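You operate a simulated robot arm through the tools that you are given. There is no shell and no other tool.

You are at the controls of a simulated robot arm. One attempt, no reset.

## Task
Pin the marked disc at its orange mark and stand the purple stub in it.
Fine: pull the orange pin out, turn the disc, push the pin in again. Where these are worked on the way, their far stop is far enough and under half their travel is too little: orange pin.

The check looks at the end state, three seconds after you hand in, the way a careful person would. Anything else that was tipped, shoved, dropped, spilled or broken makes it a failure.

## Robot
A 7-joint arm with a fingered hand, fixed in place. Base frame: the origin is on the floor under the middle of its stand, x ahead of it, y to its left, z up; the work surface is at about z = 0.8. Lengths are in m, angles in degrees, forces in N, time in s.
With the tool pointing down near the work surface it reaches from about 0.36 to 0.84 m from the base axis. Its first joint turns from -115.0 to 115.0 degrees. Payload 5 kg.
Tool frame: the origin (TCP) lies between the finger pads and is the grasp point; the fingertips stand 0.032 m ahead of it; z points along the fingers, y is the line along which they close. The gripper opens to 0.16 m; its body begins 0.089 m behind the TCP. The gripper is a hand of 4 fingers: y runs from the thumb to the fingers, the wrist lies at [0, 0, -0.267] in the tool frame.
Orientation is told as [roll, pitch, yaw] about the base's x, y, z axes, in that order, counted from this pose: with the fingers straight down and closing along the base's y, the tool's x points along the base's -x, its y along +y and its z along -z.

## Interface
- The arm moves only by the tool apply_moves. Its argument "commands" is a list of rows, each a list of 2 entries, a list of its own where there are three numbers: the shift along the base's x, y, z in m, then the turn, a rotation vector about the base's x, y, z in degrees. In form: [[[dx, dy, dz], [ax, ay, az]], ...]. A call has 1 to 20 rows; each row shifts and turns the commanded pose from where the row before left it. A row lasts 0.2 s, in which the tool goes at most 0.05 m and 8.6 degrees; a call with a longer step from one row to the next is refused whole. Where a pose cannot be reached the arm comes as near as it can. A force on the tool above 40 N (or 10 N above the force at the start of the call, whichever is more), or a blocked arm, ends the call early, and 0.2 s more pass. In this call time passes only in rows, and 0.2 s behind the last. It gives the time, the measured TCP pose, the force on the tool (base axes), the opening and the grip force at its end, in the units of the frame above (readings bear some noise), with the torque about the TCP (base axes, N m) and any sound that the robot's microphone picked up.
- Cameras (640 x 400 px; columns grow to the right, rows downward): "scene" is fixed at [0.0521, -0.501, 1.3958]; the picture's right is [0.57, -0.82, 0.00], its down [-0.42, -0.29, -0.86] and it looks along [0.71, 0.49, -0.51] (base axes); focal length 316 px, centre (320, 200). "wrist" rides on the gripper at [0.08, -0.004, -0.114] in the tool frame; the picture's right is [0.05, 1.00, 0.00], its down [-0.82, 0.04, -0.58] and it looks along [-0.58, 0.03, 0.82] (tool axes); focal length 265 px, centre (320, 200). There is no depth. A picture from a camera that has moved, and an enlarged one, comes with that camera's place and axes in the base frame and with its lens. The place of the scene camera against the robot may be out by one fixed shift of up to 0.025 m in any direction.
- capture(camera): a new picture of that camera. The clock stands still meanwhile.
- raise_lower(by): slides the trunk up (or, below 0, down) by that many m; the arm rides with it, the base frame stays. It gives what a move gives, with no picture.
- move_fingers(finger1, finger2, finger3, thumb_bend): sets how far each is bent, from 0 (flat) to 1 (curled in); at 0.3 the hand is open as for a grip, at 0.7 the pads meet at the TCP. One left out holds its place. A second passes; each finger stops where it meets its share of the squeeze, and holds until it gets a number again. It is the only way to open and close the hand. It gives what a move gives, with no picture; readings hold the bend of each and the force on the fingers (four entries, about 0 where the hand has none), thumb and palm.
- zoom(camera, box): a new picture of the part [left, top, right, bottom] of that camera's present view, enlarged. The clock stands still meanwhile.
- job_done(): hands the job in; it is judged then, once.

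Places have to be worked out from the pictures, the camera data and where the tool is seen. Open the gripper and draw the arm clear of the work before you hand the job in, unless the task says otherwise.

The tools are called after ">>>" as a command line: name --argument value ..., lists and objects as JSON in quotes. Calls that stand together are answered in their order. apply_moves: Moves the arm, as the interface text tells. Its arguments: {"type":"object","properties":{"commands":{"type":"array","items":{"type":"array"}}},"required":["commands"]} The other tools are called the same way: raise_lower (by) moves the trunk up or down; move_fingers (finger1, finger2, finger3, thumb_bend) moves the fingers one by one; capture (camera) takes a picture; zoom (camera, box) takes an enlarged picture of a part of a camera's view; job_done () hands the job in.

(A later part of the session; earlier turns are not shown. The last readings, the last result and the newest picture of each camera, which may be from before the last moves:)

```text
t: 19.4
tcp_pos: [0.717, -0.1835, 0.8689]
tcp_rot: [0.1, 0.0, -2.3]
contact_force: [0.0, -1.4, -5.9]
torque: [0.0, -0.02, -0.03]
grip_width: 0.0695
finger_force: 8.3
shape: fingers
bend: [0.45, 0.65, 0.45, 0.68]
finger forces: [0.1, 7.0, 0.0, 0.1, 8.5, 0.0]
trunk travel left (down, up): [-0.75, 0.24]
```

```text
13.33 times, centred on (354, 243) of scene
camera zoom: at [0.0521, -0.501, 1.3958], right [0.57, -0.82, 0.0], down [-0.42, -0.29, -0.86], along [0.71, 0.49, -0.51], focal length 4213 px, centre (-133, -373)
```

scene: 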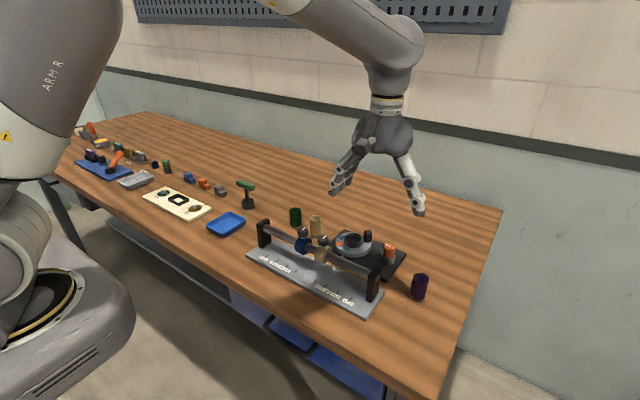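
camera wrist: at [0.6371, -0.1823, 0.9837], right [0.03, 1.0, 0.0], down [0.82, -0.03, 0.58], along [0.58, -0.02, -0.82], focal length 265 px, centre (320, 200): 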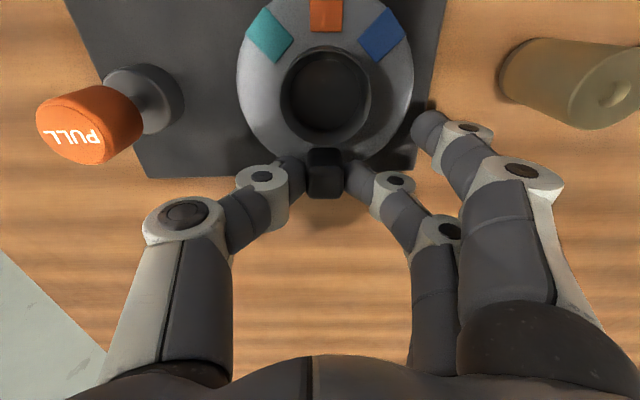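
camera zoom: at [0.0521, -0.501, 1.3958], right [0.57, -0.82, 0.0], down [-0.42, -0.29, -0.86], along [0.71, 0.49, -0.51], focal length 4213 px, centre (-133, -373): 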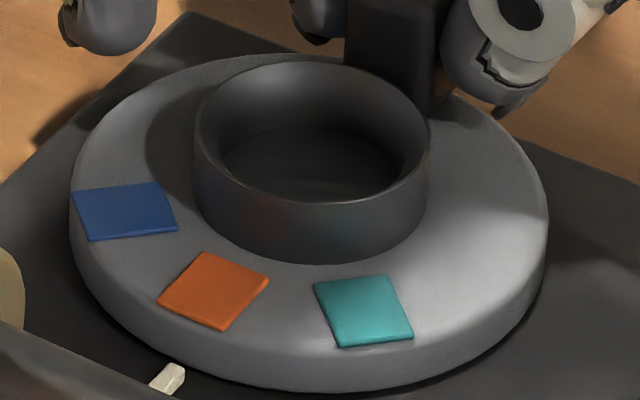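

All measures put orange within about 1° of the tick. I release the lug, rise clear and look straight at the disc to confirm.

>>> move_fingers --finger2 0.57 --thumb_bend 0.58

>>> apply_moves --commands '[[[0, 0, 0.03], [0, 0, 0]], [[0, 0, 0.03], [0, 0, 0]], [[-0.01, 0, 0.04], [0, 0, 0]], [[-0.04, 0, 0.02], [0, 0, 0]], [[-0.04, 0, 0.0], [0, 0, 0]]]'

>>> capture --camera "wrist"

>>> zoom --camera "scene" --box '[334, 228, 374, 258]'

```text
t: 20.4
tcp_pos: [0.7165, -0.1823, 0.8688]
tcp_rot: [0.0, 0.0, -2.3]
contact_force: [-0.2, -0.3, 0.1]
torque: [0.0, -0.01, 0.02]
grip_width: 0.0865
finger_force: 0.2
shape: fingers
bend: [0.45, 0.56, 0.45, 0.57]
finger forces: [0.1, 0.0, 0.0, 0.0, 0.1, 0.0]
trunk travel left (down, up): [-0.75, 0.24]
```

```text
t: 21.6
tcp_pos: [0.6253, -0.1807, 0.9882]
tcp_rot: [-0.1, 0.0, -2.3]
contact_force: [1.0, 1.0, -0.5]
torque: [0.0, -0.02, -0.01]
grip_width: 0.0865
finger_force: 0.1
shape: fingers
bend: [0.45, 0.56, 0.45, 0.57]
finger forces: [0.0, 0.1, 0.0, 0.0, 0.0, 0.0]
trunk travel left (down, up): [-0.75, 0.24]
```

```text
taken
camera wrist: at [0.5456, -0.182, 1.1039], right [-0.01, 1.0, 0.0], down [0.82, 0.01, 0.58], along [0.58, 0.01, -0.82], focal length 265 px, centre (320, 200)
```

wrist: 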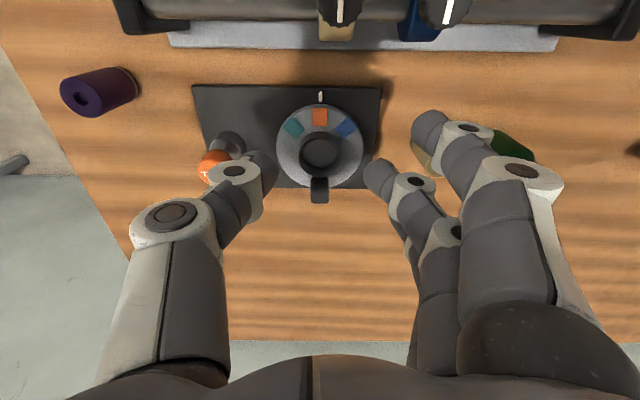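

```text
13.33 times, centred on (354, 243) of scene
camera zoom: at [0.0521, -0.501, 1.3958], right [0.57, -0.82, 0.0], down [-0.42, -0.29, -0.86], along [0.71, 0.49, -0.51], focal length 4213 px, centre (-133, -373)
```

zoom: 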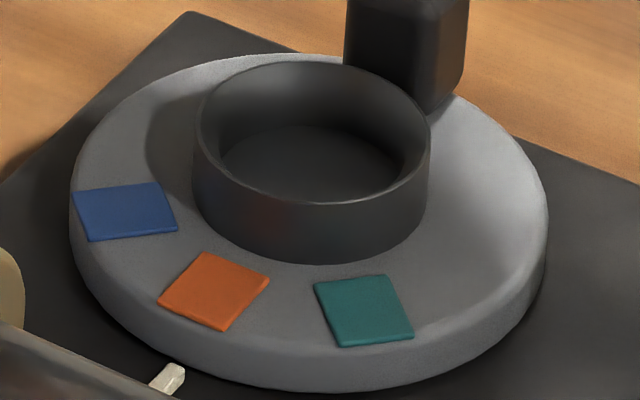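

>>> zoom --camera "wrist" --box '[260, 80, 380, 210]'

```text
3.08 times, centred on (320, 145) of wrist
camera zoom: at [0.5456, -0.182, 1.1039], right [-0.01, 1.0, 0.0], down [0.82, 0.01, 0.58], along [0.58, 0.01, -0.82], focal length 817 px, centre (320, 369)
```

zoom: 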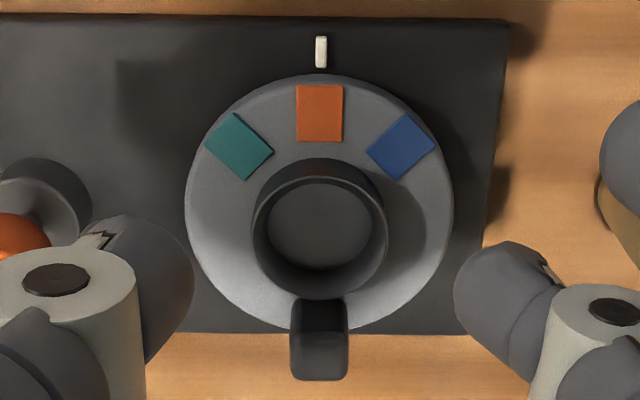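

The overhead wrist view shows tick, orange mark, cup and lug all in line (u≈320), so the disc is set. I preshape the fingers as before and move back above the raised pin.

>>> move_fingers --finger1 0.57 --finger2 0.57 --finger3 0.57 --thumb_bend 0.56

>>> apply_moves --commands '[[[0.013, -0.027, 0], [0, 0, 2.3]], [[0.013, -0.027, 0], [0, 0, 0]], [[0.013, -0.026, 0], [0, 0, 0]], [[0.0135, -0.0255, -0.01], [0, 0, 0]], [[0, 0, -0.03], [0, 0, 0]]]'

>>> capture --camera "wrist"

```text
t: 22.6
tcp_pos: [0.6279, -0.1804, 0.9884]
tcp_rot: [-0.1, 0.0, -2.3]
contact_force: [-0.3, -0.3, -0.1]
torque: [0.02, -0.01, 0.05]
grip_width: 0.068
finger_force: 0.0
shape: fingers
bend: [0.56, 0.56, 0.56, 0.56]
finger forces: [0.0, 0.0, 0.0, 0.0, 0.0, 0.0]
trunk travel left (down, up): [-0.75, 0.24]
```

```text
t: 23.8
tcp_pos: [0.6795, -0.2864, 0.948]
tcp_rot: [0.0, 0.0, 0.0]
contact_force: [-0.8, -0.2, -0.5]
torque: [-0.02, -0.05, -0.01]
grip_width: 0.0682
finger_force: 0.0
shape: fingers
bend: [0.56, 0.56, 0.56, 0.56]
finger forces: [0.0, 0.1, 0.1, 0.0, 0.0, 0.0]
trunk travel left (down, up): [-0.75, 0.24]
```

```text
taken
camera wrist: at [0.5992, -0.292, 1.0626], right [-0.05, 1.0, 0.0], down [0.82, 0.04, 0.58], along [0.58, 0.03, -0.82], focal length 265 px, centre (320, 200)
```

wrist: 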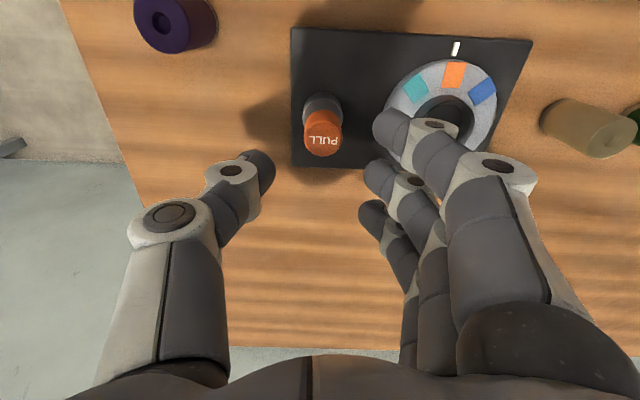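

The pin is centred between thumb and middle finger again. I descend to knob height (it's about 16 mm higher now) and close on it.

>>> apply_moves --commands '[[[-0.001, 0, -0.03], [0, 0, 0]], [[0, 0, -0.02], [0, 0, 0]], [[0, 0, -0.018], [0, 0, 0]]]'

>>> move_fingers --finger2 0.72 --thumb_bend 0.72

>>> zoom --camera "scene" --box '[340, 200, 440, 280]'

```text
t: 24.6
tcp_pos: [0.68, -0.2883, 0.8792]
tcp_rot: [0.0, 0.0, 0.1]
contact_force: [-1.0, 0.8, 0.0]
torque: [-0.04, 0.02, 0.0]
grip_width: 0.0681
finger_force: 0.0
shape: fingers
bend: [0.56, 0.56, 0.56, 0.56]
finger forces: [0.1, 0.1, 0.0, 0.0, 0.0, 0.0]
trunk travel left (down, up): [-0.75, 0.24]
```

```text
t: 25.6
tcp_pos: [0.6799, -0.2888, 0.8804]
tcp_rot: [-0.1, 0.0, -0.1]
contact_force: [-0.2, -0.1, -4.3]
torque: [0.1, 0.02, 0.0]
grip_width: 0.051
finger_force: 9.3
shape: fingers
bend: [0.56, 0.63, 0.56, 0.68]
finger forces: [0.0, 8.8, 0.0, 0.1, 9.7, 0.1]
trunk travel left (down, up): [-0.75, 0.24]
```

```text
5.00 times, centred on (390, 240) of scene
camera zoom: at [0.0521, -0.501, 1.3958], right [0.57, -0.82, 0.0], down [-0.42, -0.29, -0.86], along [0.71, 0.49, -0.51], focal length 1580 px, centre (-30, 0)
```

zoom: 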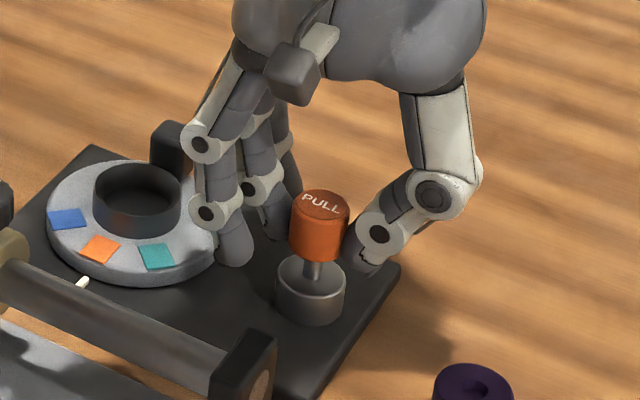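

The raised knob is gripped at about 9 N. I push down in small steps toward the seat.

>>> apply_moves --commands '[[[0, 0, -0.003], [0, 0, 0]], [[0, 0, -0.003], [0, 0, 0]], [[0, 0, -0.003], [0, 0, 0]], [[0, 0, -0.003], [0, 0, 0]]]'

>>> zoom --camera "scene" --box '[340, 200, 440, 280]'

```text
t: 26.6
tcp_pos: [0.6792, -0.2889, 0.8673]
tcp_rot: [0.1, -0.1, 0.1]
contact_force: [2.9, -2.7, 0.8]
torque: [0.03, -0.09, -0.01]
grip_width: 0.0511
finger_force: 10.1
shape: fingers
bend: [0.56, 0.63, 0.56, 0.68]
finger forces: [0.1, 8.7, 0.1, 0.0, 11.6, 0.0]
trunk travel left (down, up): [-0.75, 0.24]
```

```text
5.00 times, centred on (390, 240) of scene
camera zoom: at [0.0521, -0.501, 1.3958], right [0.57, -0.82, 0.0], down [-0.42, -0.29, -0.86], along [0.71, 0.49, -0.51], focal length 1580 px, centre (-30, 0)
```

zoom: 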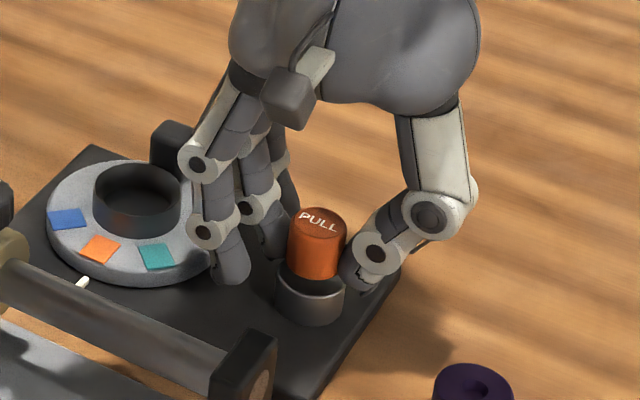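

The pin is going in without resistance, with about 4 mm left by the picture. I continue in 1.5 mm steps until it seats.

>>> apply_moves --commands '[[[0, 0, -0.002], [0, 0, 0]], [[0, 0, -0.0015], [0, 0, 0]], [[0, 0, -0.001], [0, 0, 0]]]'

>>> zoom --camera "scene" --box '[340, 200, 440, 280]'

```text
t: 27.4
tcp_pos: [0.679, -0.2874, 0.8634]
tcp_rot: [-0.1, 0.0, 0.0]
contact_force: [7.0, -4.0, 1.8]
torque: [0.02, -0.17, 0.0]
grip_width: 0.0516
finger_force: 10.7
shape: fingers
bend: [0.56, 0.63, 0.56, 0.68]
finger forces: [0.1, 9.0, 0.0, 0.0, 12.5, 0.0]
trunk travel left (down, up): [-0.75, 0.24]
```

```text
5.00 times, centred on (390, 240) of scene
camera zoom: at [0.0521, -0.501, 1.3958], right [0.57, -0.82, 0.0], down [-0.42, -0.29, -0.86], along [0.71, 0.49, -0.51], focal length 1580 px, centre (-30, 0)
```

zoom: 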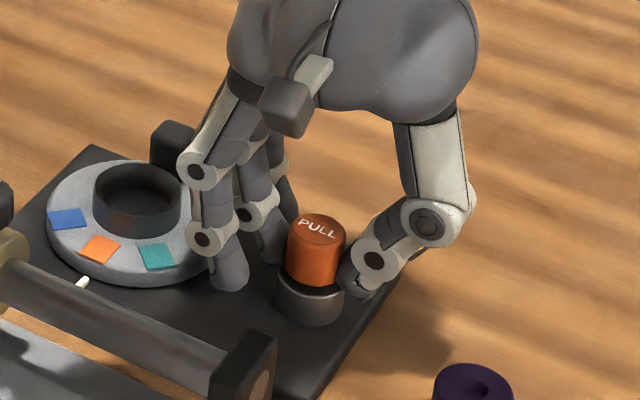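

The knob is back at nearly its original height, within about 0.5 mm by the picture. I release it, then I'll press the top from above to make sure it's fully seated.

>>> move_fingers --finger2 0.57 --thumb_bend 0.55

>>> apply_moves --commands '[[[0, 0, 0.03], [0, 0, 0]], [[0, 0, 0.03], [0, 0, 0]]]'

>>> move_fingers --finger2 0.72 --thumb_bend 0.72

>>> capture --camera "wrist"

>>> zoom --camera "scene" --box '[340, 200, 440, 280]'

```text
t: 28.4
tcp_pos: [0.6784, -0.2871, 0.8632]
tcp_rot: [0.0, 0.0, 0.0]
contact_force: [0.0, -0.5, -0.7]
torque: [0.0, -0.01, -0.01]
grip_width: 0.0699
finger_force: 0.1
shape: fingers
bend: [0.56, 0.56, 0.56, 0.55]
finger forces: [0.0, 0.0, 0.0, 0.1, 0.0, 0.0]
trunk travel left (down, up): [-0.75, 0.24]
```

```text
t: 29.0
tcp_pos: [0.6777, -0.2883, 0.9244]
tcp_rot: [0.0, -0.1, 0.0]
contact_force: [0.0, -0.3, 0.5]
torque: [0.01, -0.02, 0.02]
grip_width: 0.0699
finger_force: 0.1
shape: fingers
bend: [0.56, 0.56, 0.56, 0.55]
finger forces: [0.1, 0.0, 0.0, 0.0, 0.0, 0.1]
trunk travel left (down, up): [-0.75, 0.24]
```

```text
t: 30.0
tcp_pos: [0.6774, -0.2877, 0.9225]
tcp_rot: [0.0, -0.1, 0.1]
contact_force: [0.6, -0.5, 0.4]
torque: [0.01, 0.0, 0.01]
grip_width: 0.044
finger_force: 0.2
shape: fingers
bend: [0.56, 0.71, 0.56, 0.71]
finger forces: [0.0, 0.0, 0.0, 0.1, 0.0, 0.1]
trunk travel left (down, up): [-0.75, 0.24]
```

```text
taken
camera wrist: at [0.598, -0.2935, 1.0386], right [-0.05, 1.0, 0.0], down [0.82, 0.04, 0.58], along [0.58, 0.03, -0.82], focal length 265 px, centre (320, 200)
```

wrist: 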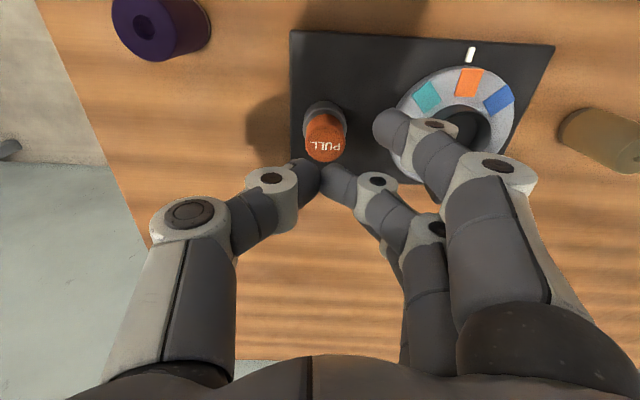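

```text
5.00 times, centred on (390, 240) of scene
camera zoom: at [0.0521, -0.501, 1.3958], right [0.57, -0.82, 0.0], down [-0.42, -0.29, -0.86], along [0.71, 0.49, -0.51], focal length 1580 px, centre (-30, 0)
```

zoom: 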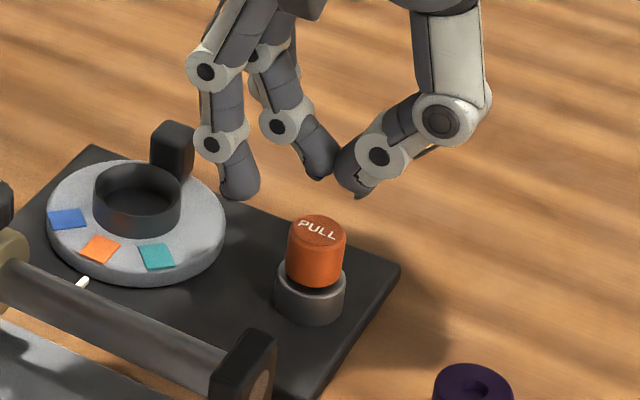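

By picture the pin is back exactly where it started. The closed fingertips are over it, so I press down gently to confirm that it's seated.

>>> apply_moves --commands '[[[0.001, 0.002, -0.02], [0, 0, 0]], [[0, 0, -0.012], [0, 0, 0]], [[0, 0, -0.003], [0, 0, 0]], [[0, 0, -0.002], [0, 0, 0]], [[0, 0, -0.002], [0, 0, 0]], [[0, 0, -0.002], [0, 0, 0]]]'

>>> zoom --camera "scene" --box '[340, 200, 440, 280]'

```text
t: 31.4
tcp_pos: [0.6794, -0.2843, 0.888]
tcp_rot: [-0.1, -0.4, 0.0]
contact_force: [0.8, 2.5, 34.3]
torque: [0.03, 0.14, -0.01]
grip_width: 0.0443
finger_force: 21.7
shape: fingers
bend: [0.56, 0.74, 0.56, 0.71]
finger forces: [0.0, 24.7, 0.0, 0.0, 17.7, 0.0]
trunk travel left (down, up): [-0.75, 0.24]
```

```text
5.00 times, centred on (390, 240) of scene
camera zoom: at [0.0521, -0.501, 1.3958], right [0.57, -0.82, 0.0], down [-0.42, -0.29, -0.86], along [0.71, 0.49, -0.51], focal length 1580 px, centre (-30, 0)
```

zoom: 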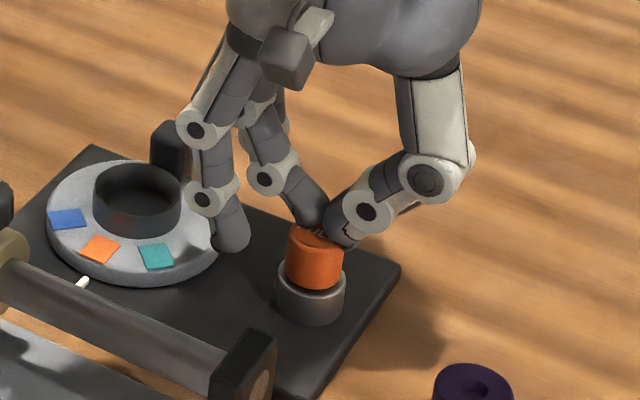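

34 N on the knob with no further travel, so the pin is seated. I lift off and check the pin and disc.

>>> apply_moves --commands '[[[0, 0, 0.02], [0, 0, 0]], [[0, 0, 0.03], [0, 0, 0]], [[0, 0, 0.03], [0, 0, 0]], [[-0.02, -0.02, 0.02], [0, 0, 0]], [[-0.03, -0.04, 0], [0, 0, 0]], [[-0.03, -0.04, 0], [0, 0, 0]]]'

>>> move_fingers --finger1 0.45 --finger2 0.45 --finger3 0.45 --thumb_bend 0.45

>>> capture --camera "wrist"

>>> zoom --camera "scene" --box '[320, 215, 440, 310]'

```text
t: 32.8
tcp_pos: [0.5995, -0.3888, 0.982]
tcp_rot: [0.1, 0.0, 0.0]
contact_force: [0.0, -0.2, -0.1]
torque: [0.05, -0.01, 0.01]
grip_width: 0.0435
finger_force: 0.1
shape: fingers
bend: [0.56, 0.72, 0.56, 0.71]
finger forces: [0.0, 0.0, 0.0, 0.0, 0.0, 0.0]
trunk travel left (down, up): [-0.75, 0.24]
```

```text
t: 33.8
tcp_pos: [0.5998, -0.3877, 0.9817]
tcp_rot: [0.1, 0.0, 0.0]
contact_force: [0.0, 0.3, -0.5]
torque: [-0.01, -0.04, 0.03]
grip_width: 0.1105
finger_force: 0.0
shape: fingers
bend: [0.45, 0.45, 0.45, 0.45]
finger forces: [0.0, 0.1, 0.0, 0.0, 0.0, 0.0]
trunk travel left (down, up): [-0.75, 0.24]
```

```text
taken
camera wrist: at [0.5196, -0.3927, 1.096], right [-0.05, 1.0, 0.0], down [0.82, 0.04, 0.58], along [0.58, 0.03, -0.82], focal length 265 px, centre (320, 200)
```

wrist: 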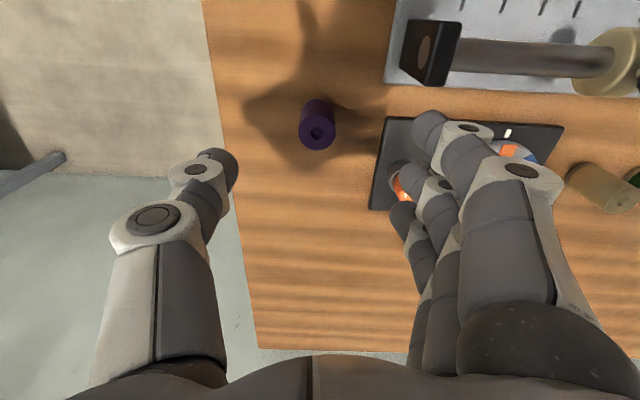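

```text
4.21 times, centred on (380, 262) of scene
camera zoom: at [0.0521, -0.501, 1.3958], right [0.57, -0.82, 0.0], down [-0.42, -0.29, -0.86], along [0.71, 0.49, -0.51], focal length 1330 px, centre (67, -63)
```

zoom: 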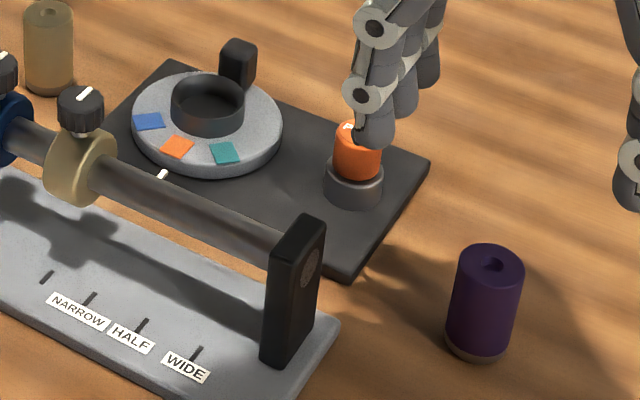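

The pin is in and the orange mark is at the tick. Next I zoom on the purple stub to fix its place and height.

>>> zoom --camera "wrist" --box '[270, 80, 370, 170]'

>>> zoom --camera "scene" --box '[395, 260, 445, 310]'

```text
4.44 times, centred on (320, 125) of wrist
camera zoom: at [0.5196, -0.3927, 1.096], right [-0.05, 1.0, 0.0], down [0.82, 0.04, 0.58], along [0.58, 0.03, -0.82], focal length 1180 px, centre (320, 533)
```

zoom: 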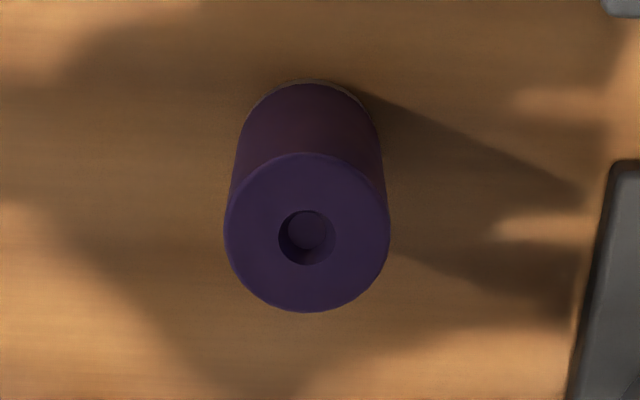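

```text
8.00 times, centred on (420, 285) of scene
camera zoom: at [0.0521, -0.501, 1.3958], right [0.57, -0.82, 0.0], down [-0.42, -0.29, -0.86], along [0.71, 0.49, -0.51], focal length 2528 px, centre (-480, -480)
```

zoom: 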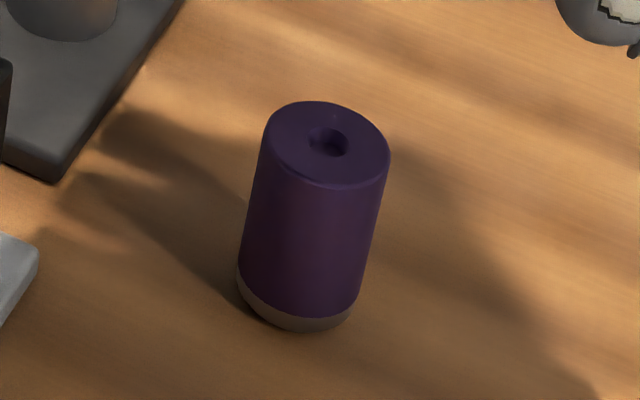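

Triangulating gives the stub at (0.608, -0.391), top z≈0.862 and diameter about 0.034; the cup's inner diameter is about 0.040. I'll grip it high (tips about 28 mm above its foot) so the fingers stay above the cup rim when it's placed.

>>> move_fingers --finger1 0.55 --finger2 0.55 --finger3 0.55 --thumb_bend 0.55

>>> apply_moves --commands '[[[0.004, -0.001, -0.03], [0, 0, 0]], [[0.004, -0.002, -0.03], [0, 0, 0]]]'

>>> capture --camera "wrist"

>>> zoom --camera "scene" --box '[340, 180, 460, 310]'

```text
t: 34.8
tcp_pos: [0.5993, -0.3887, 0.9802]
tcp_rot: [0.0, 0.0, 0.0]
contact_force: [-0.5, 0.2, -0.3]
torque: [0.0, -0.02, -0.01]
grip_width: 0.0726
finger_force: 0.0
shape: fingers
bend: [0.55, 0.55, 0.55, 0.55]
finger forces: [0.0, 0.0, 0.1, 0.1, 0.1, 0.0]
trunk travel left (down, up): [-0.75, 0.24]
```

```text
t: 35.4
tcp_pos: [0.6078, -0.3898, 0.9228]
tcp_rot: [0.0, 0.0, 0.0]
contact_force: [0.6, -0.4, 0.2]
torque: [0.02, -0.01, -0.01]
grip_width: 0.0726
finger_force: 0.1
shape: fingers
bend: [0.55, 0.55, 0.55, 0.55]
finger forces: [0.1, 0.0, 0.0, 0.0, 0.0, 0.0]
trunk travel left (down, up): [-0.75, 0.24]
```

```text
taken
camera wrist: at [0.5282, -0.394, 1.0361], right [-0.05, 1.0, 0.0], down [0.82, 0.04, 0.58], along [0.58, 0.03, -0.82], focal length 265 px, centre (320, 200)
```

wrist: 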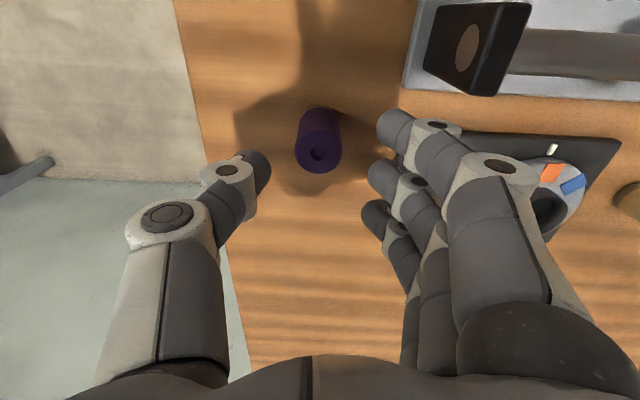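

```text
3.08 times, centred on (400, 245) of scene
camera zoom: at [0.0521, -0.501, 1.3958], right [0.57, -0.82, 0.0], down [-0.42, -0.29, -0.86], along [0.71, 0.49, -0.51], focal length 972 px, centre (74, 62)
```

zoom: 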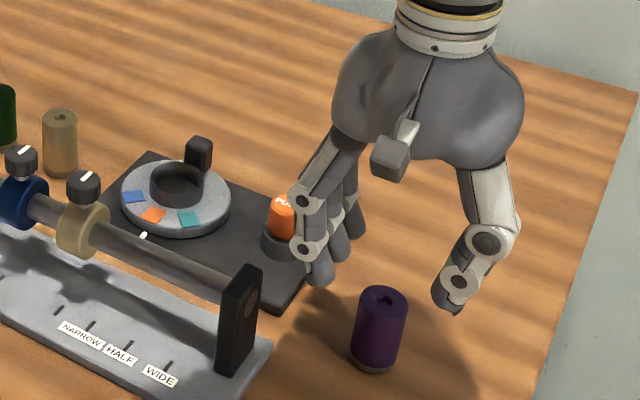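

The stub is centred between thumb and middle finger. I descend to z≈0.860 and then close.

>>> apply_moves --commands '[[[0.001, 0, -0.025], [0, 0, 0]], [[0, 0, -0.02], [0, 0, 0]], [[0, 0, -0.012], [0, 0, 0]], [[0, 0, -0.005], [0, 0, 0]]]'

>>> capture --camera "wrist"

>>> zoom --camera "scene" --box '[380, 230, 460, 310]'

```text
t: 36.4
tcp_pos: [0.6082, -0.3885, 0.861]
tcp_rot: [0.0, 0.0, 0.0]
contact_force: [-0.3, 0.4, -0.8]
torque: [0.01, 0.02, -0.03]
grip_width: 0.0725
finger_force: 0.1
shape: fingers
bend: [0.55, 0.55, 0.55, 0.55]
finger forces: [0.1, 0.0, 0.0, 0.0, 0.0, 0.1]
trunk travel left (down, up): [-0.75, 0.24]
```

```text
taken
camera wrist: at [0.5281, -0.3934, 0.9751], right [-0.05, 1.0, 0.0], down [0.82, 0.04, 0.58], along [0.58, 0.03, -0.82], focal length 265 px, centre (320, 200)
```

wrist: 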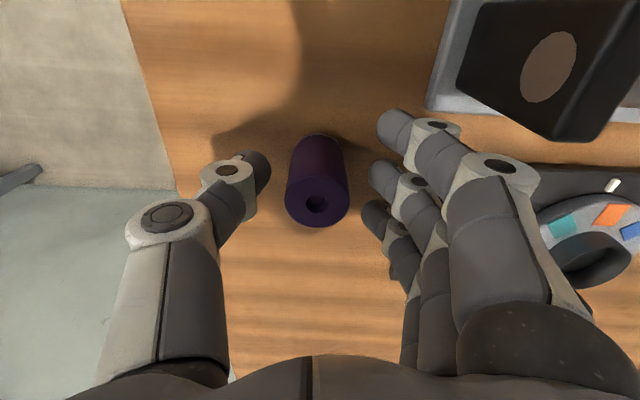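

```text
5.00 times, centred on (420, 270) of scene
camera zoom: at [0.0521, -0.501, 1.3958], right [0.57, -0.82, 0.0], down [-0.42, -0.29, -0.86], along [0.71, 0.49, -0.51], focal length 1580 px, centre (-180, -150)
```

zoom: 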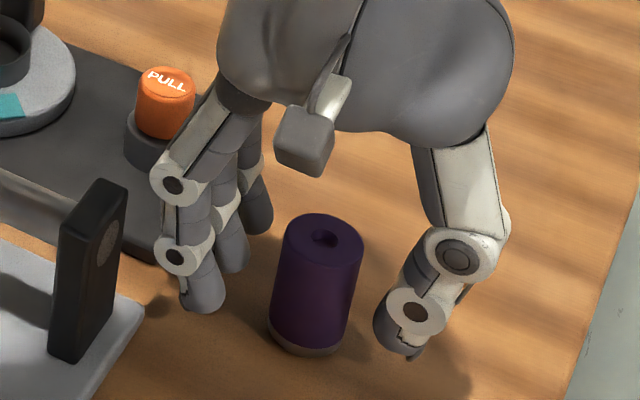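

All clear. To avoid nudging the stub one-sidedly, I first bring thumb and finger close to it, using the pin grip to judge where contact will occur.

>>> move_fingers --finger2 0.6 --thumb_bend 0.635

>>> zoom --camera "wrist" --box '[230, 100, 430, 260]'

```text
t: 37.4
tcp_pos: [0.6082, -0.3896, 0.8605]
tcp_rot: [0.0, 0.0, -0.1]
contact_force: [0.1, -1.4, -0.5]
torque: [-0.07, 0.01, -0.01]
grip_width: 0.059
finger_force: 1.3
shape: fingers
bend: [0.55, 0.6, 0.55, 0.63]
finger forces: [0.0, 0.0, 0.0, 0.1, 1.2, 0.0]
trunk travel left (down, up): [-0.75, 0.24]
```

```text
2.50 times, centred on (330, 180) of wrist
camera zoom: at [0.528, -0.3936, 0.9752], right [-0.05, 1.0, 0.0], down [0.82, 0.04, 0.58], along [0.58, 0.03, -0.82], focal length 664 px, centre (295, 250)
```

zoom: 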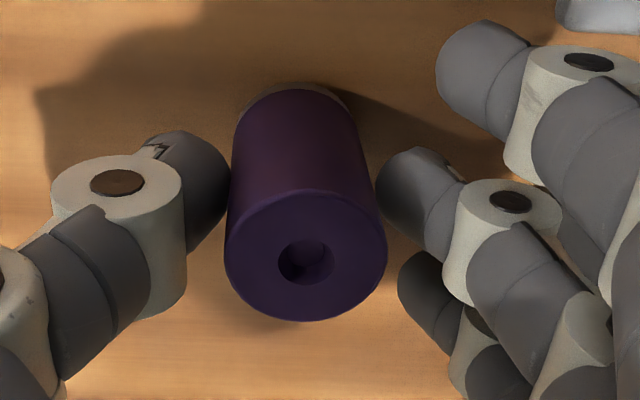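

The thumb just touches the stub (1.2 N) and it's still upright. I hold the thumb and close the middle finger to meet it.

>>> move_fingers --finger2 0.72

>>> zoom --camera "wrist" --box '[230, 100, 430, 260]'

>>> zoom --camera "scene" --box '[380, 230, 460, 310]'

```text
t: 38.4
tcp_pos: [0.6076, -0.3898, 0.8603]
tcp_rot: [0.0, 0.0, 0.0]
contact_force: [0.8, 0.3, -0.2]
torque: [0.01, 0.02, -0.01]
grip_width: 0.0634
finger_force: 6.5
shape: fingers
bend: [0.55, 0.66, 0.55, 0.62]
finger forces: [0.0, 6.6, 0.0, 0.1, 6.1, 0.0]
trunk travel left (down, up): [-0.75, 0.24]
```

```text
2.50 times, centred on (330, 180) of wrist
camera zoom: at [0.5281, -0.3934, 0.9751], right [-0.05, 1.0, 0.0], down [0.82, 0.04, 0.58], along [0.58, 0.03, -0.82], focal length 664 px, centre (295, 250)
```

zoom: 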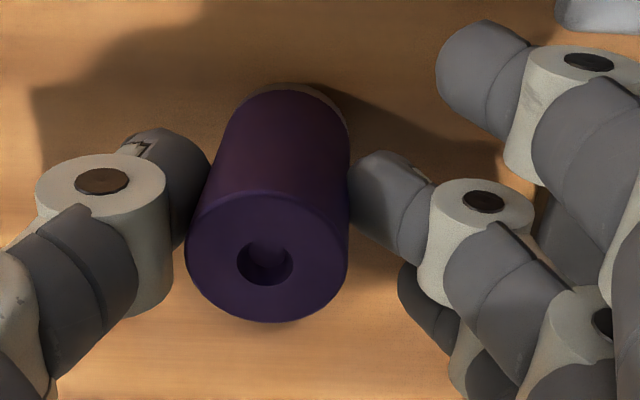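

```text
5.00 times, centred on (420, 270) of scene
camera zoom: at [0.0521, -0.501, 1.3958], right [0.57, -0.82, 0.0], down [-0.42, -0.29, -0.86], along [0.71, 0.49, -0.51], focal length 1580 px, centre (-180, -150)
```

zoom: 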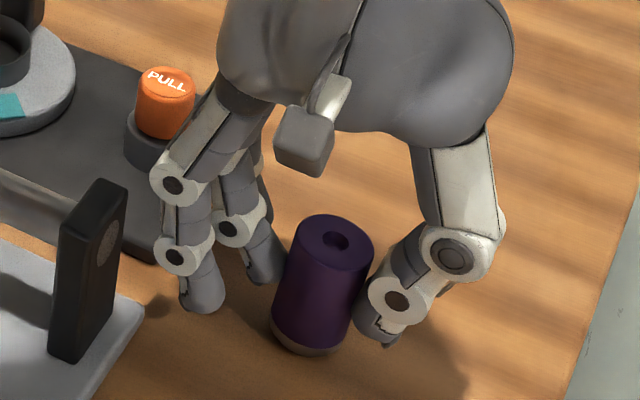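

The stub leaned about 7° toward the thumb because the thumb yielded. I back the finger off and bring the thumb forward so the stub comes back upright.

>>> move_fingers --finger2 0.63 --thumb_bend 0.68

>>> zoom --camera "wrist" --box '[230, 100, 430, 260]'

>>> zoom --camera "scene" --box '[380, 230, 460, 310]'

```text
t: 39.4
tcp_pos: [0.6081, -0.3884, 0.8604]
tcp_rot: [0.0, 0.0, 0.0]
contact_force: [0.6, -1.4, 1.4]
torque: [-0.05, 0.02, 0.01]
grip_width: 0.055
finger_force: 4.7
shape: fingers
bend: [0.55, 0.6, 0.55, 0.66]
finger forces: [0.0, 3.8, 0.1, 0.0, 5.5, 0.0]
trunk travel left (down, up): [-0.75, 0.24]
```

```text
2.50 times, centred on (330, 180) of wrist
camera zoom: at [0.528, -0.3934, 0.9753], right [-0.05, 1.0, 0.0], down [0.82, 0.04, 0.58], along [0.58, 0.03, -0.82], focal length 664 px, centre (295, 250)
```

zoom: 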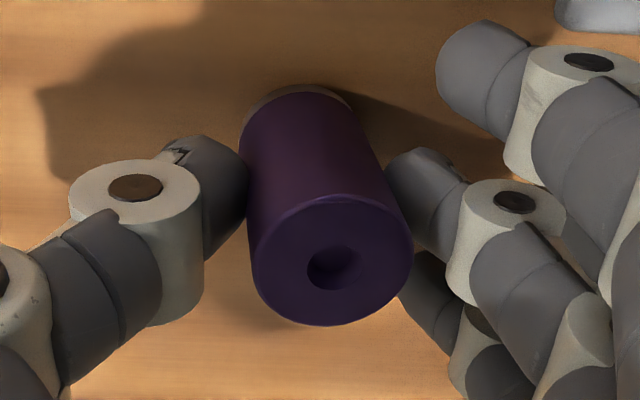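

```text
5.00 times, centred on (420, 270) of scene
camera zoom: at [0.0521, -0.501, 1.3958], right [0.57, -0.82, 0.0], down [-0.42, -0.29, -0.86], along [0.71, 0.49, -0.51], focal length 1580 px, centre (-180, -150)
```

zoom: 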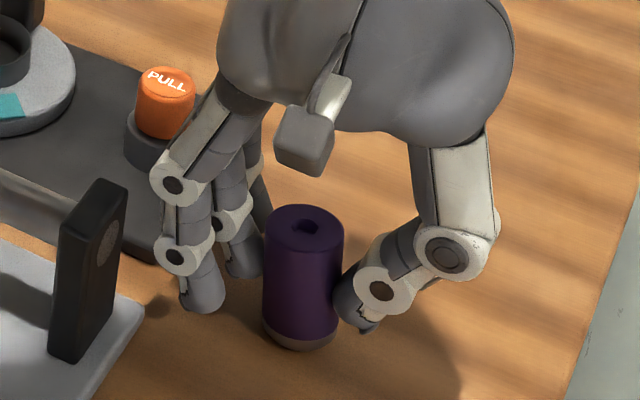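

Now it leans about 5° the other way, so upright lies between the two settings. I set targets interpolated between them with firmer squeeze.

>>> move_fingers --finger2 0.67 --thumb_bend 0.664

>>> zoom --camera "wrist" --box '[230, 100, 430, 260]'

>>> zoom --camera "scene" --box '[380, 230, 460, 310]'

```text
t: 40.4
tcp_pos: [0.6084, -0.3881, 0.8596]
tcp_rot: [0.0, 0.0, 0.0]
contact_force: [-0.2, 0.7, 0.2]
torque: [0.03, 0.0, 0.03]
grip_width: 0.0582
finger_force: 5.5
shape: fingers
bend: [0.55, 0.62, 0.55, 0.64]
finger forces: [0.0, 5.9, 0.0, 0.0, 5.3, 0.0]
trunk travel left (down, up): [-0.75, 0.24]
```

```text
2.50 times, centred on (330, 180) of wrist
camera zoom: at [0.5281, -0.3933, 0.9749], right [-0.05, 1.0, 0.0], down [0.82, 0.04, 0.58], along [0.58, 0.03, -0.82], focal length 664 px, centre (295, 250)
```

zoom: 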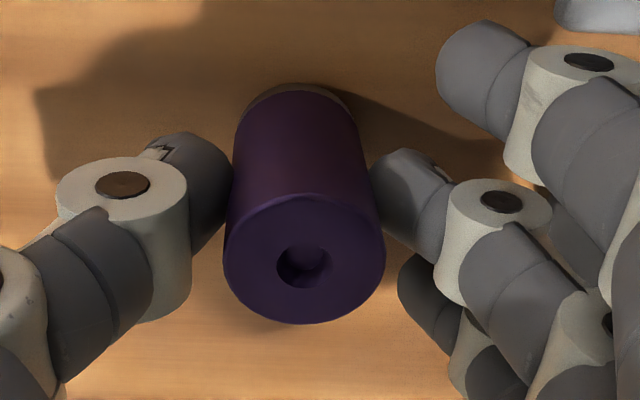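

```text
5.00 times, centred on (420, 270) of scene
camera zoom: at [0.0521, -0.501, 1.3958], right [0.57, -0.82, 0.0], down [-0.42, -0.29, -0.86], along [0.71, 0.49, -0.51], focal length 1580 px, centre (-180, -150)
```

zoom: 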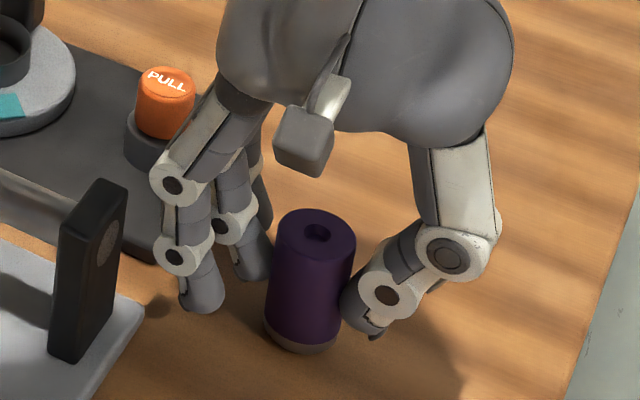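

The stub is back upright and held at about 5.5 N per side. I lift it a little to test the grip.

>>> apply_moves --commands '[[[0, 0, 0.003], [0, 0, 0]], [[0, 0, 0.004], [0, 0, 0]], [[0, 0, 0.005], [0, 0, 0]]]'

>>> zoom --camera "wrist" --box '[230, 100, 430, 260]'

>>> zoom --camera "scene" --box '[380, 230, 460, 310]'

```text
t: 41.2
tcp_pos: [0.6084, -0.3895, 0.8722]
tcp_rot: [0.0, 0.0, -0.1]
contact_force: [-0.6, 0.3, -3.2]
torque: [0.01, 0.0, -0.04]
grip_width: 0.0583
finger_force: 5.9
shape: fingers
bend: [0.55, 0.62, 0.55, 0.64]
finger forces: [0.0, 5.5, 0.1, 0.1, 5.4, 0.1]
trunk travel left (down, up): [-0.75, 0.24]
```

```text
2.50 times, centred on (330, 180) of wrist
camera zoom: at [0.5282, -0.394, 0.9874], right [-0.05, 1.0, 0.0], down [0.82, 0.04, 0.58], along [0.58, 0.03, -0.82], focal length 664 px, centre (295, 250)
```

zoom: 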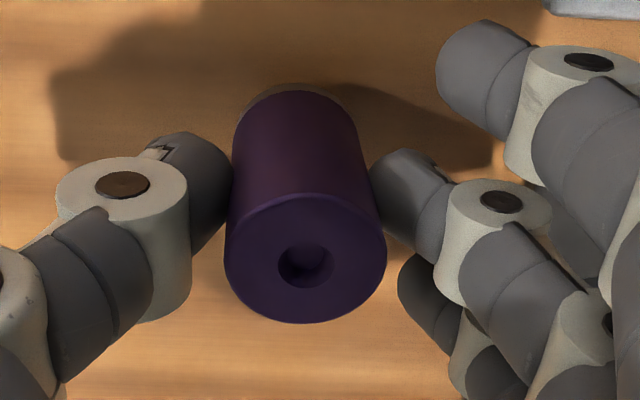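

```text
5.00 times, centred on (420, 270) of scene
camera zoom: at [0.0521, -0.501, 1.3958], right [0.57, -0.82, 0.0], down [-0.42, -0.29, -0.86], along [0.71, 0.49, -0.51], focal length 1580 px, centre (-180, -150)
```

zoom: 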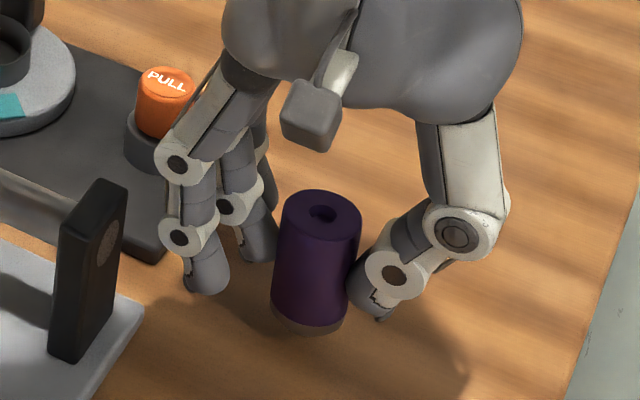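

The stub lifts cleanly and hangs upright, weighing about 3 N. I raise it to about z=0.955 and carry it gently over toward the cup, clear of the pin and lug.

>>> apply_moves --commands '[[[0, 0, 0.01], [0, 0, 0]], [[0, 0, 0.018], [0, 0, 0]], [[0, 0, 0.02], [0, 0, 0]], [[0, 0, 0.02], [0, 0, 0]], [[0, 0, 0.012], [0, 0, 0]], [[0.004, 0.012, 0], [0, 0, 0]], [[0.007, 0.021, 0], [0, 0, 0]], [[0.007, 0.022, 0], [0, 0, 0]], [[0.007, 0.022, 0], [0, 0, 0]]]'

>>> capture --camera "wrist"

>>> zoom --camera "scene" --box '[310, 150, 450, 300]'

```text
t: 43.2
tcp_pos: [0.6341, -0.3112, 0.954]
tcp_rot: [0.0, -0.1, -0.2]
contact_force: [0.0, 0.2, -3.5]
torque: [-0.03, 0.03, 0.02]
grip_width: 0.0584
finger_force: 5.1
shape: fingers
bend: [0.55, 0.62, 0.55, 0.64]
finger forces: [0.1, 5.6, 0.0, 0.0, 5.3, 0.0]
trunk travel left (down, up): [-0.75, 0.24]
```

```text
taken
camera wrist: at [0.554, -0.316, 1.0682], right [-0.05, 1.0, 0.0], down [0.82, 0.04, 0.58], along [0.58, 0.03, -0.82], focal length 265 px, centre (320, 200)
```

wrist: 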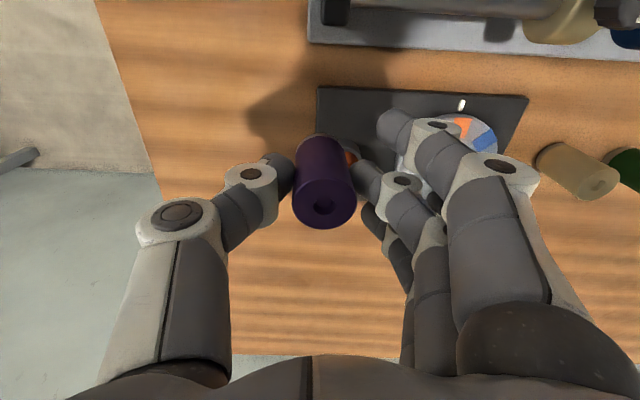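

```text
2.67 times, centred on (380, 225) of scene
camera zoom: at [0.0521, -0.501, 1.3958], right [0.57, -0.82, 0.0], down [-0.42, -0.29, -0.86], along [0.71, 0.49, -0.51], focal length 843 px, centre (160, 133)
```

zoom: 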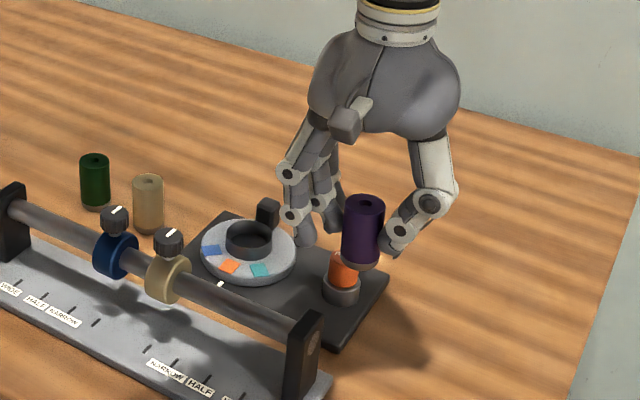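

The stub is held steadily. I carry it the rest of the way until it hovers over the cup.

>>> apply_moves --commands '[[[0.006, 0.019, 0], [0, 0, 0]], [[0.007, 0.0225, 0], [0, 0, 0]], [[0.007, 0.0225, 0], [0, 0, 0]], [[0.007, 0.0225, 0], [0, 0, 0]], [[0.007, 0.022, 0], [0, 0, 0]], [[0.007, 0.022, 0], [0, 0, 0]]]'

>>> capture --camera "wrist"

>>> zoom --camera "wrist" --box '[230, 60, 430, 260]'

>>> zoom --camera "scene" --box '[310, 190, 430, 290]'

```text
t: 44.6
tcp_pos: [0.6752, -0.1811, 0.9526]
tcp_rot: [0.0, 0.0, 0.1]
contact_force: [-0.1, 0.3, -3.8]
torque: [0.0, 0.02, -0.03]
grip_width: 0.0582
finger_force: 5.3
shape: fingers
bend: [0.55, 0.62, 0.55, 0.64]
finger forces: [0.0, 5.3, 0.0, 0.0, 5.2, 0.0]
trunk travel left (down, up): [-0.75, 0.24]
```

```text
taken
camera wrist: at [0.5948, -0.1861, 1.0668], right [-0.05, 1.0, 0.0], down [0.82, 0.04, 0.58], along [0.58, 0.03, -0.82], focal length 265 px, centre (320, 200)
```

wrist: 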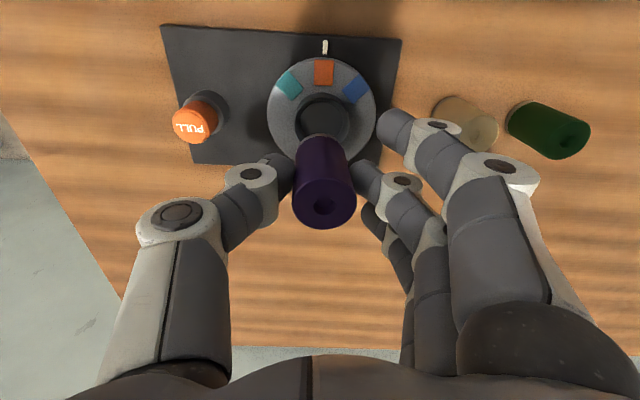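

```text
2.00 times, centred on (330, 160) of wrist
camera zoom: at [0.5948, -0.1861, 1.0668], right [-0.05, 1.0, 0.0], down [0.82, 0.04, 0.58], along [0.58, 0.03, -0.82], focal length 531 px, centre (300, 280)
```

zoom: 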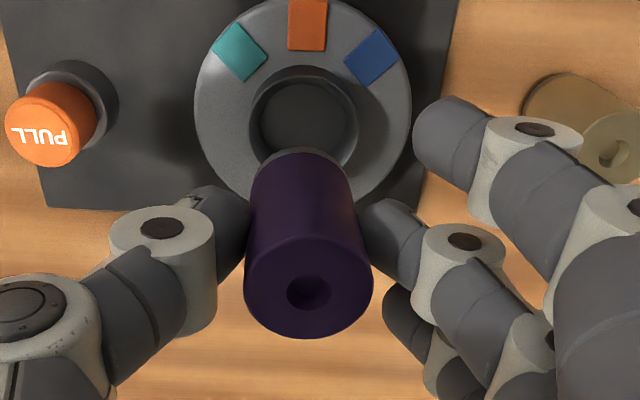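

```text
4.00 times, centred on (370, 240) of scene
camera zoom: at [0.0521, -0.501, 1.3958], right [0.57, -0.82, 0.0], down [-0.42, -0.29, -0.86], along [0.71, 0.49, -0.51], focal length 1264 px, centre (120, 40)
```

zoom: 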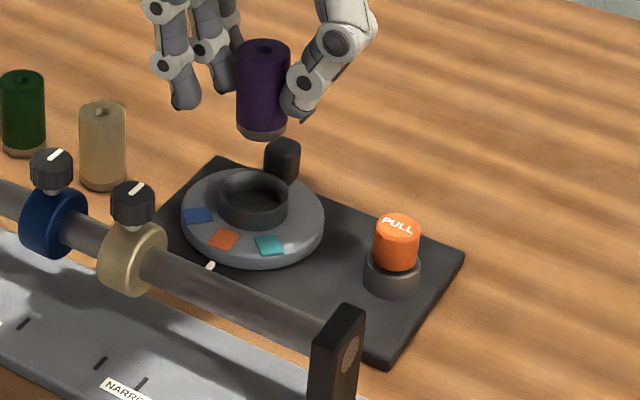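

The stub hovers upright close over the cup. I zoom closer in both views to check its base against the cup centre before lowering.

>>> zoom --camera "scene" --box '[330, 195, 400, 260]'

>>> zoom --camera "wrist" --box '[265, 50, 385, 150]'

```text
6.15 times, centred on (365, 228) of scene
camera zoom: at [0.0521, -0.501, 1.3958], right [0.57, -0.82, 0.0], down [-0.42, -0.29, -0.86], along [0.71, 0.49, -0.51], focal length 1944 px, centre (43, 31)
```

zoom: 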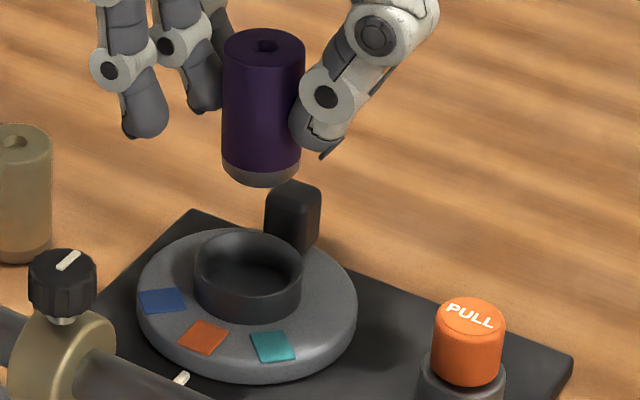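

```text
4.00 times, centred on (325, 100) of wrist
camera zoom: at [0.5948, -0.1861, 1.0668], right [-0.05, 1.0, 0.0], down [0.82, 0.04, 0.58], along [0.58, 0.03, -0.82], focal length 1062 px, centre (300, 600)
```

zoom: 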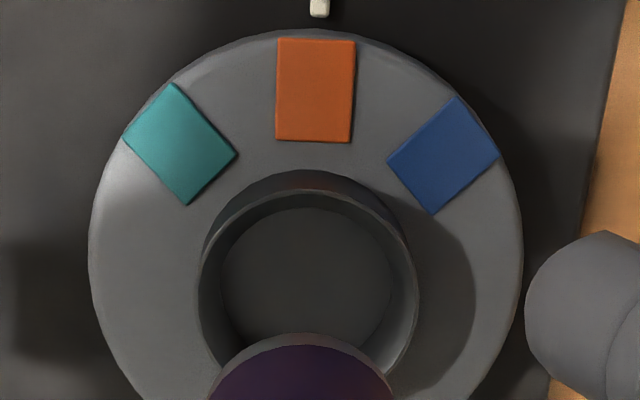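

Both views put the stub base about 2 mm too far toward −y and about 1 mm too far in +x, relative to the cup. I correct this and lower until the base is just above the rim.

>>> apply_moves --commands '[[[-0.001, 0.002, -0.01], [0, 0, 0]], [[0, 0, -0.015], [0, 0, 0]], [[0, 0, -0.012], [0, 0, 0]], [[0, 0, -0.008], [0, 0, 0]]]'

>>> zoom --camera "scene" --box '[330, 200, 400, 265]'

>>> zoom --camera "wrist" --box '[245, 50, 405, 240]'

```text
t: 45.6
tcp_pos: [0.6726, -0.1799, 0.9059]
tcp_rot: [0.0, 0.1, 0.0]
contact_force: [0.1, -0.4, -3.3]
torque: [-0.02, -0.01, 0.01]
grip_width: 0.0582
finger_force: 5.4
shape: fingers
bend: [0.55, 0.62, 0.55, 0.64]
finger forces: [0.0, 5.2, 0.0, 0.0, 5.2, 0.1]
trunk travel left (down, up): [-0.75, 0.24]
```

```text
6.15 times, centred on (365, 232) of scene
camera zoom: at [0.0521, -0.501, 1.3958], right [0.57, -0.82, 0.0], down [-0.42, -0.29, -0.86], along [0.71, 0.49, -0.51], focal length 1944 px, centre (43, 0)
```

zoom: 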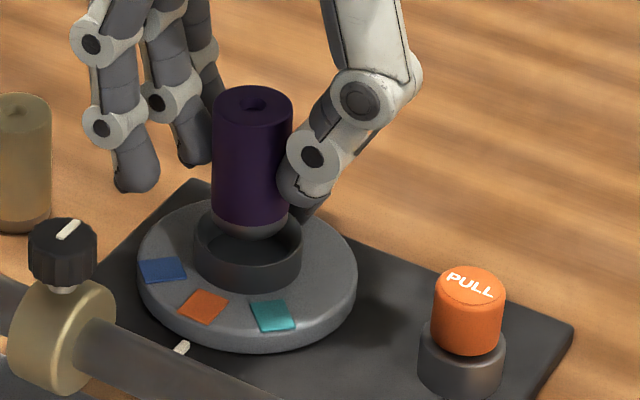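

```text
2.11 times, centred on (325, 145) of wrist
camera zoom: at [0.5924, -0.1848, 1.0226], right [-0.05, 1.0, 0.0], down [0.82, 0.04, 0.58], along [0.58, 0.03, -0.82], focal length 559 px, centre (310, 316)
```

zoom: 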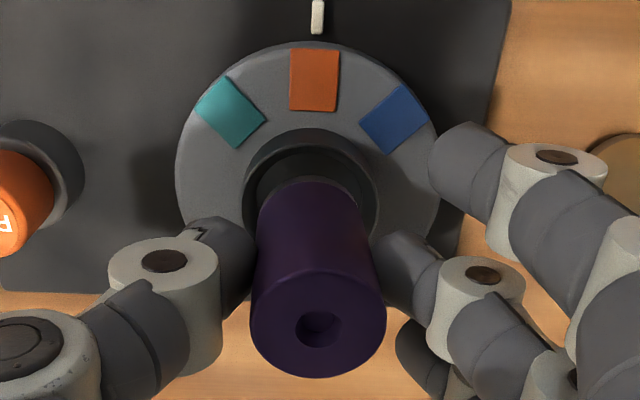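

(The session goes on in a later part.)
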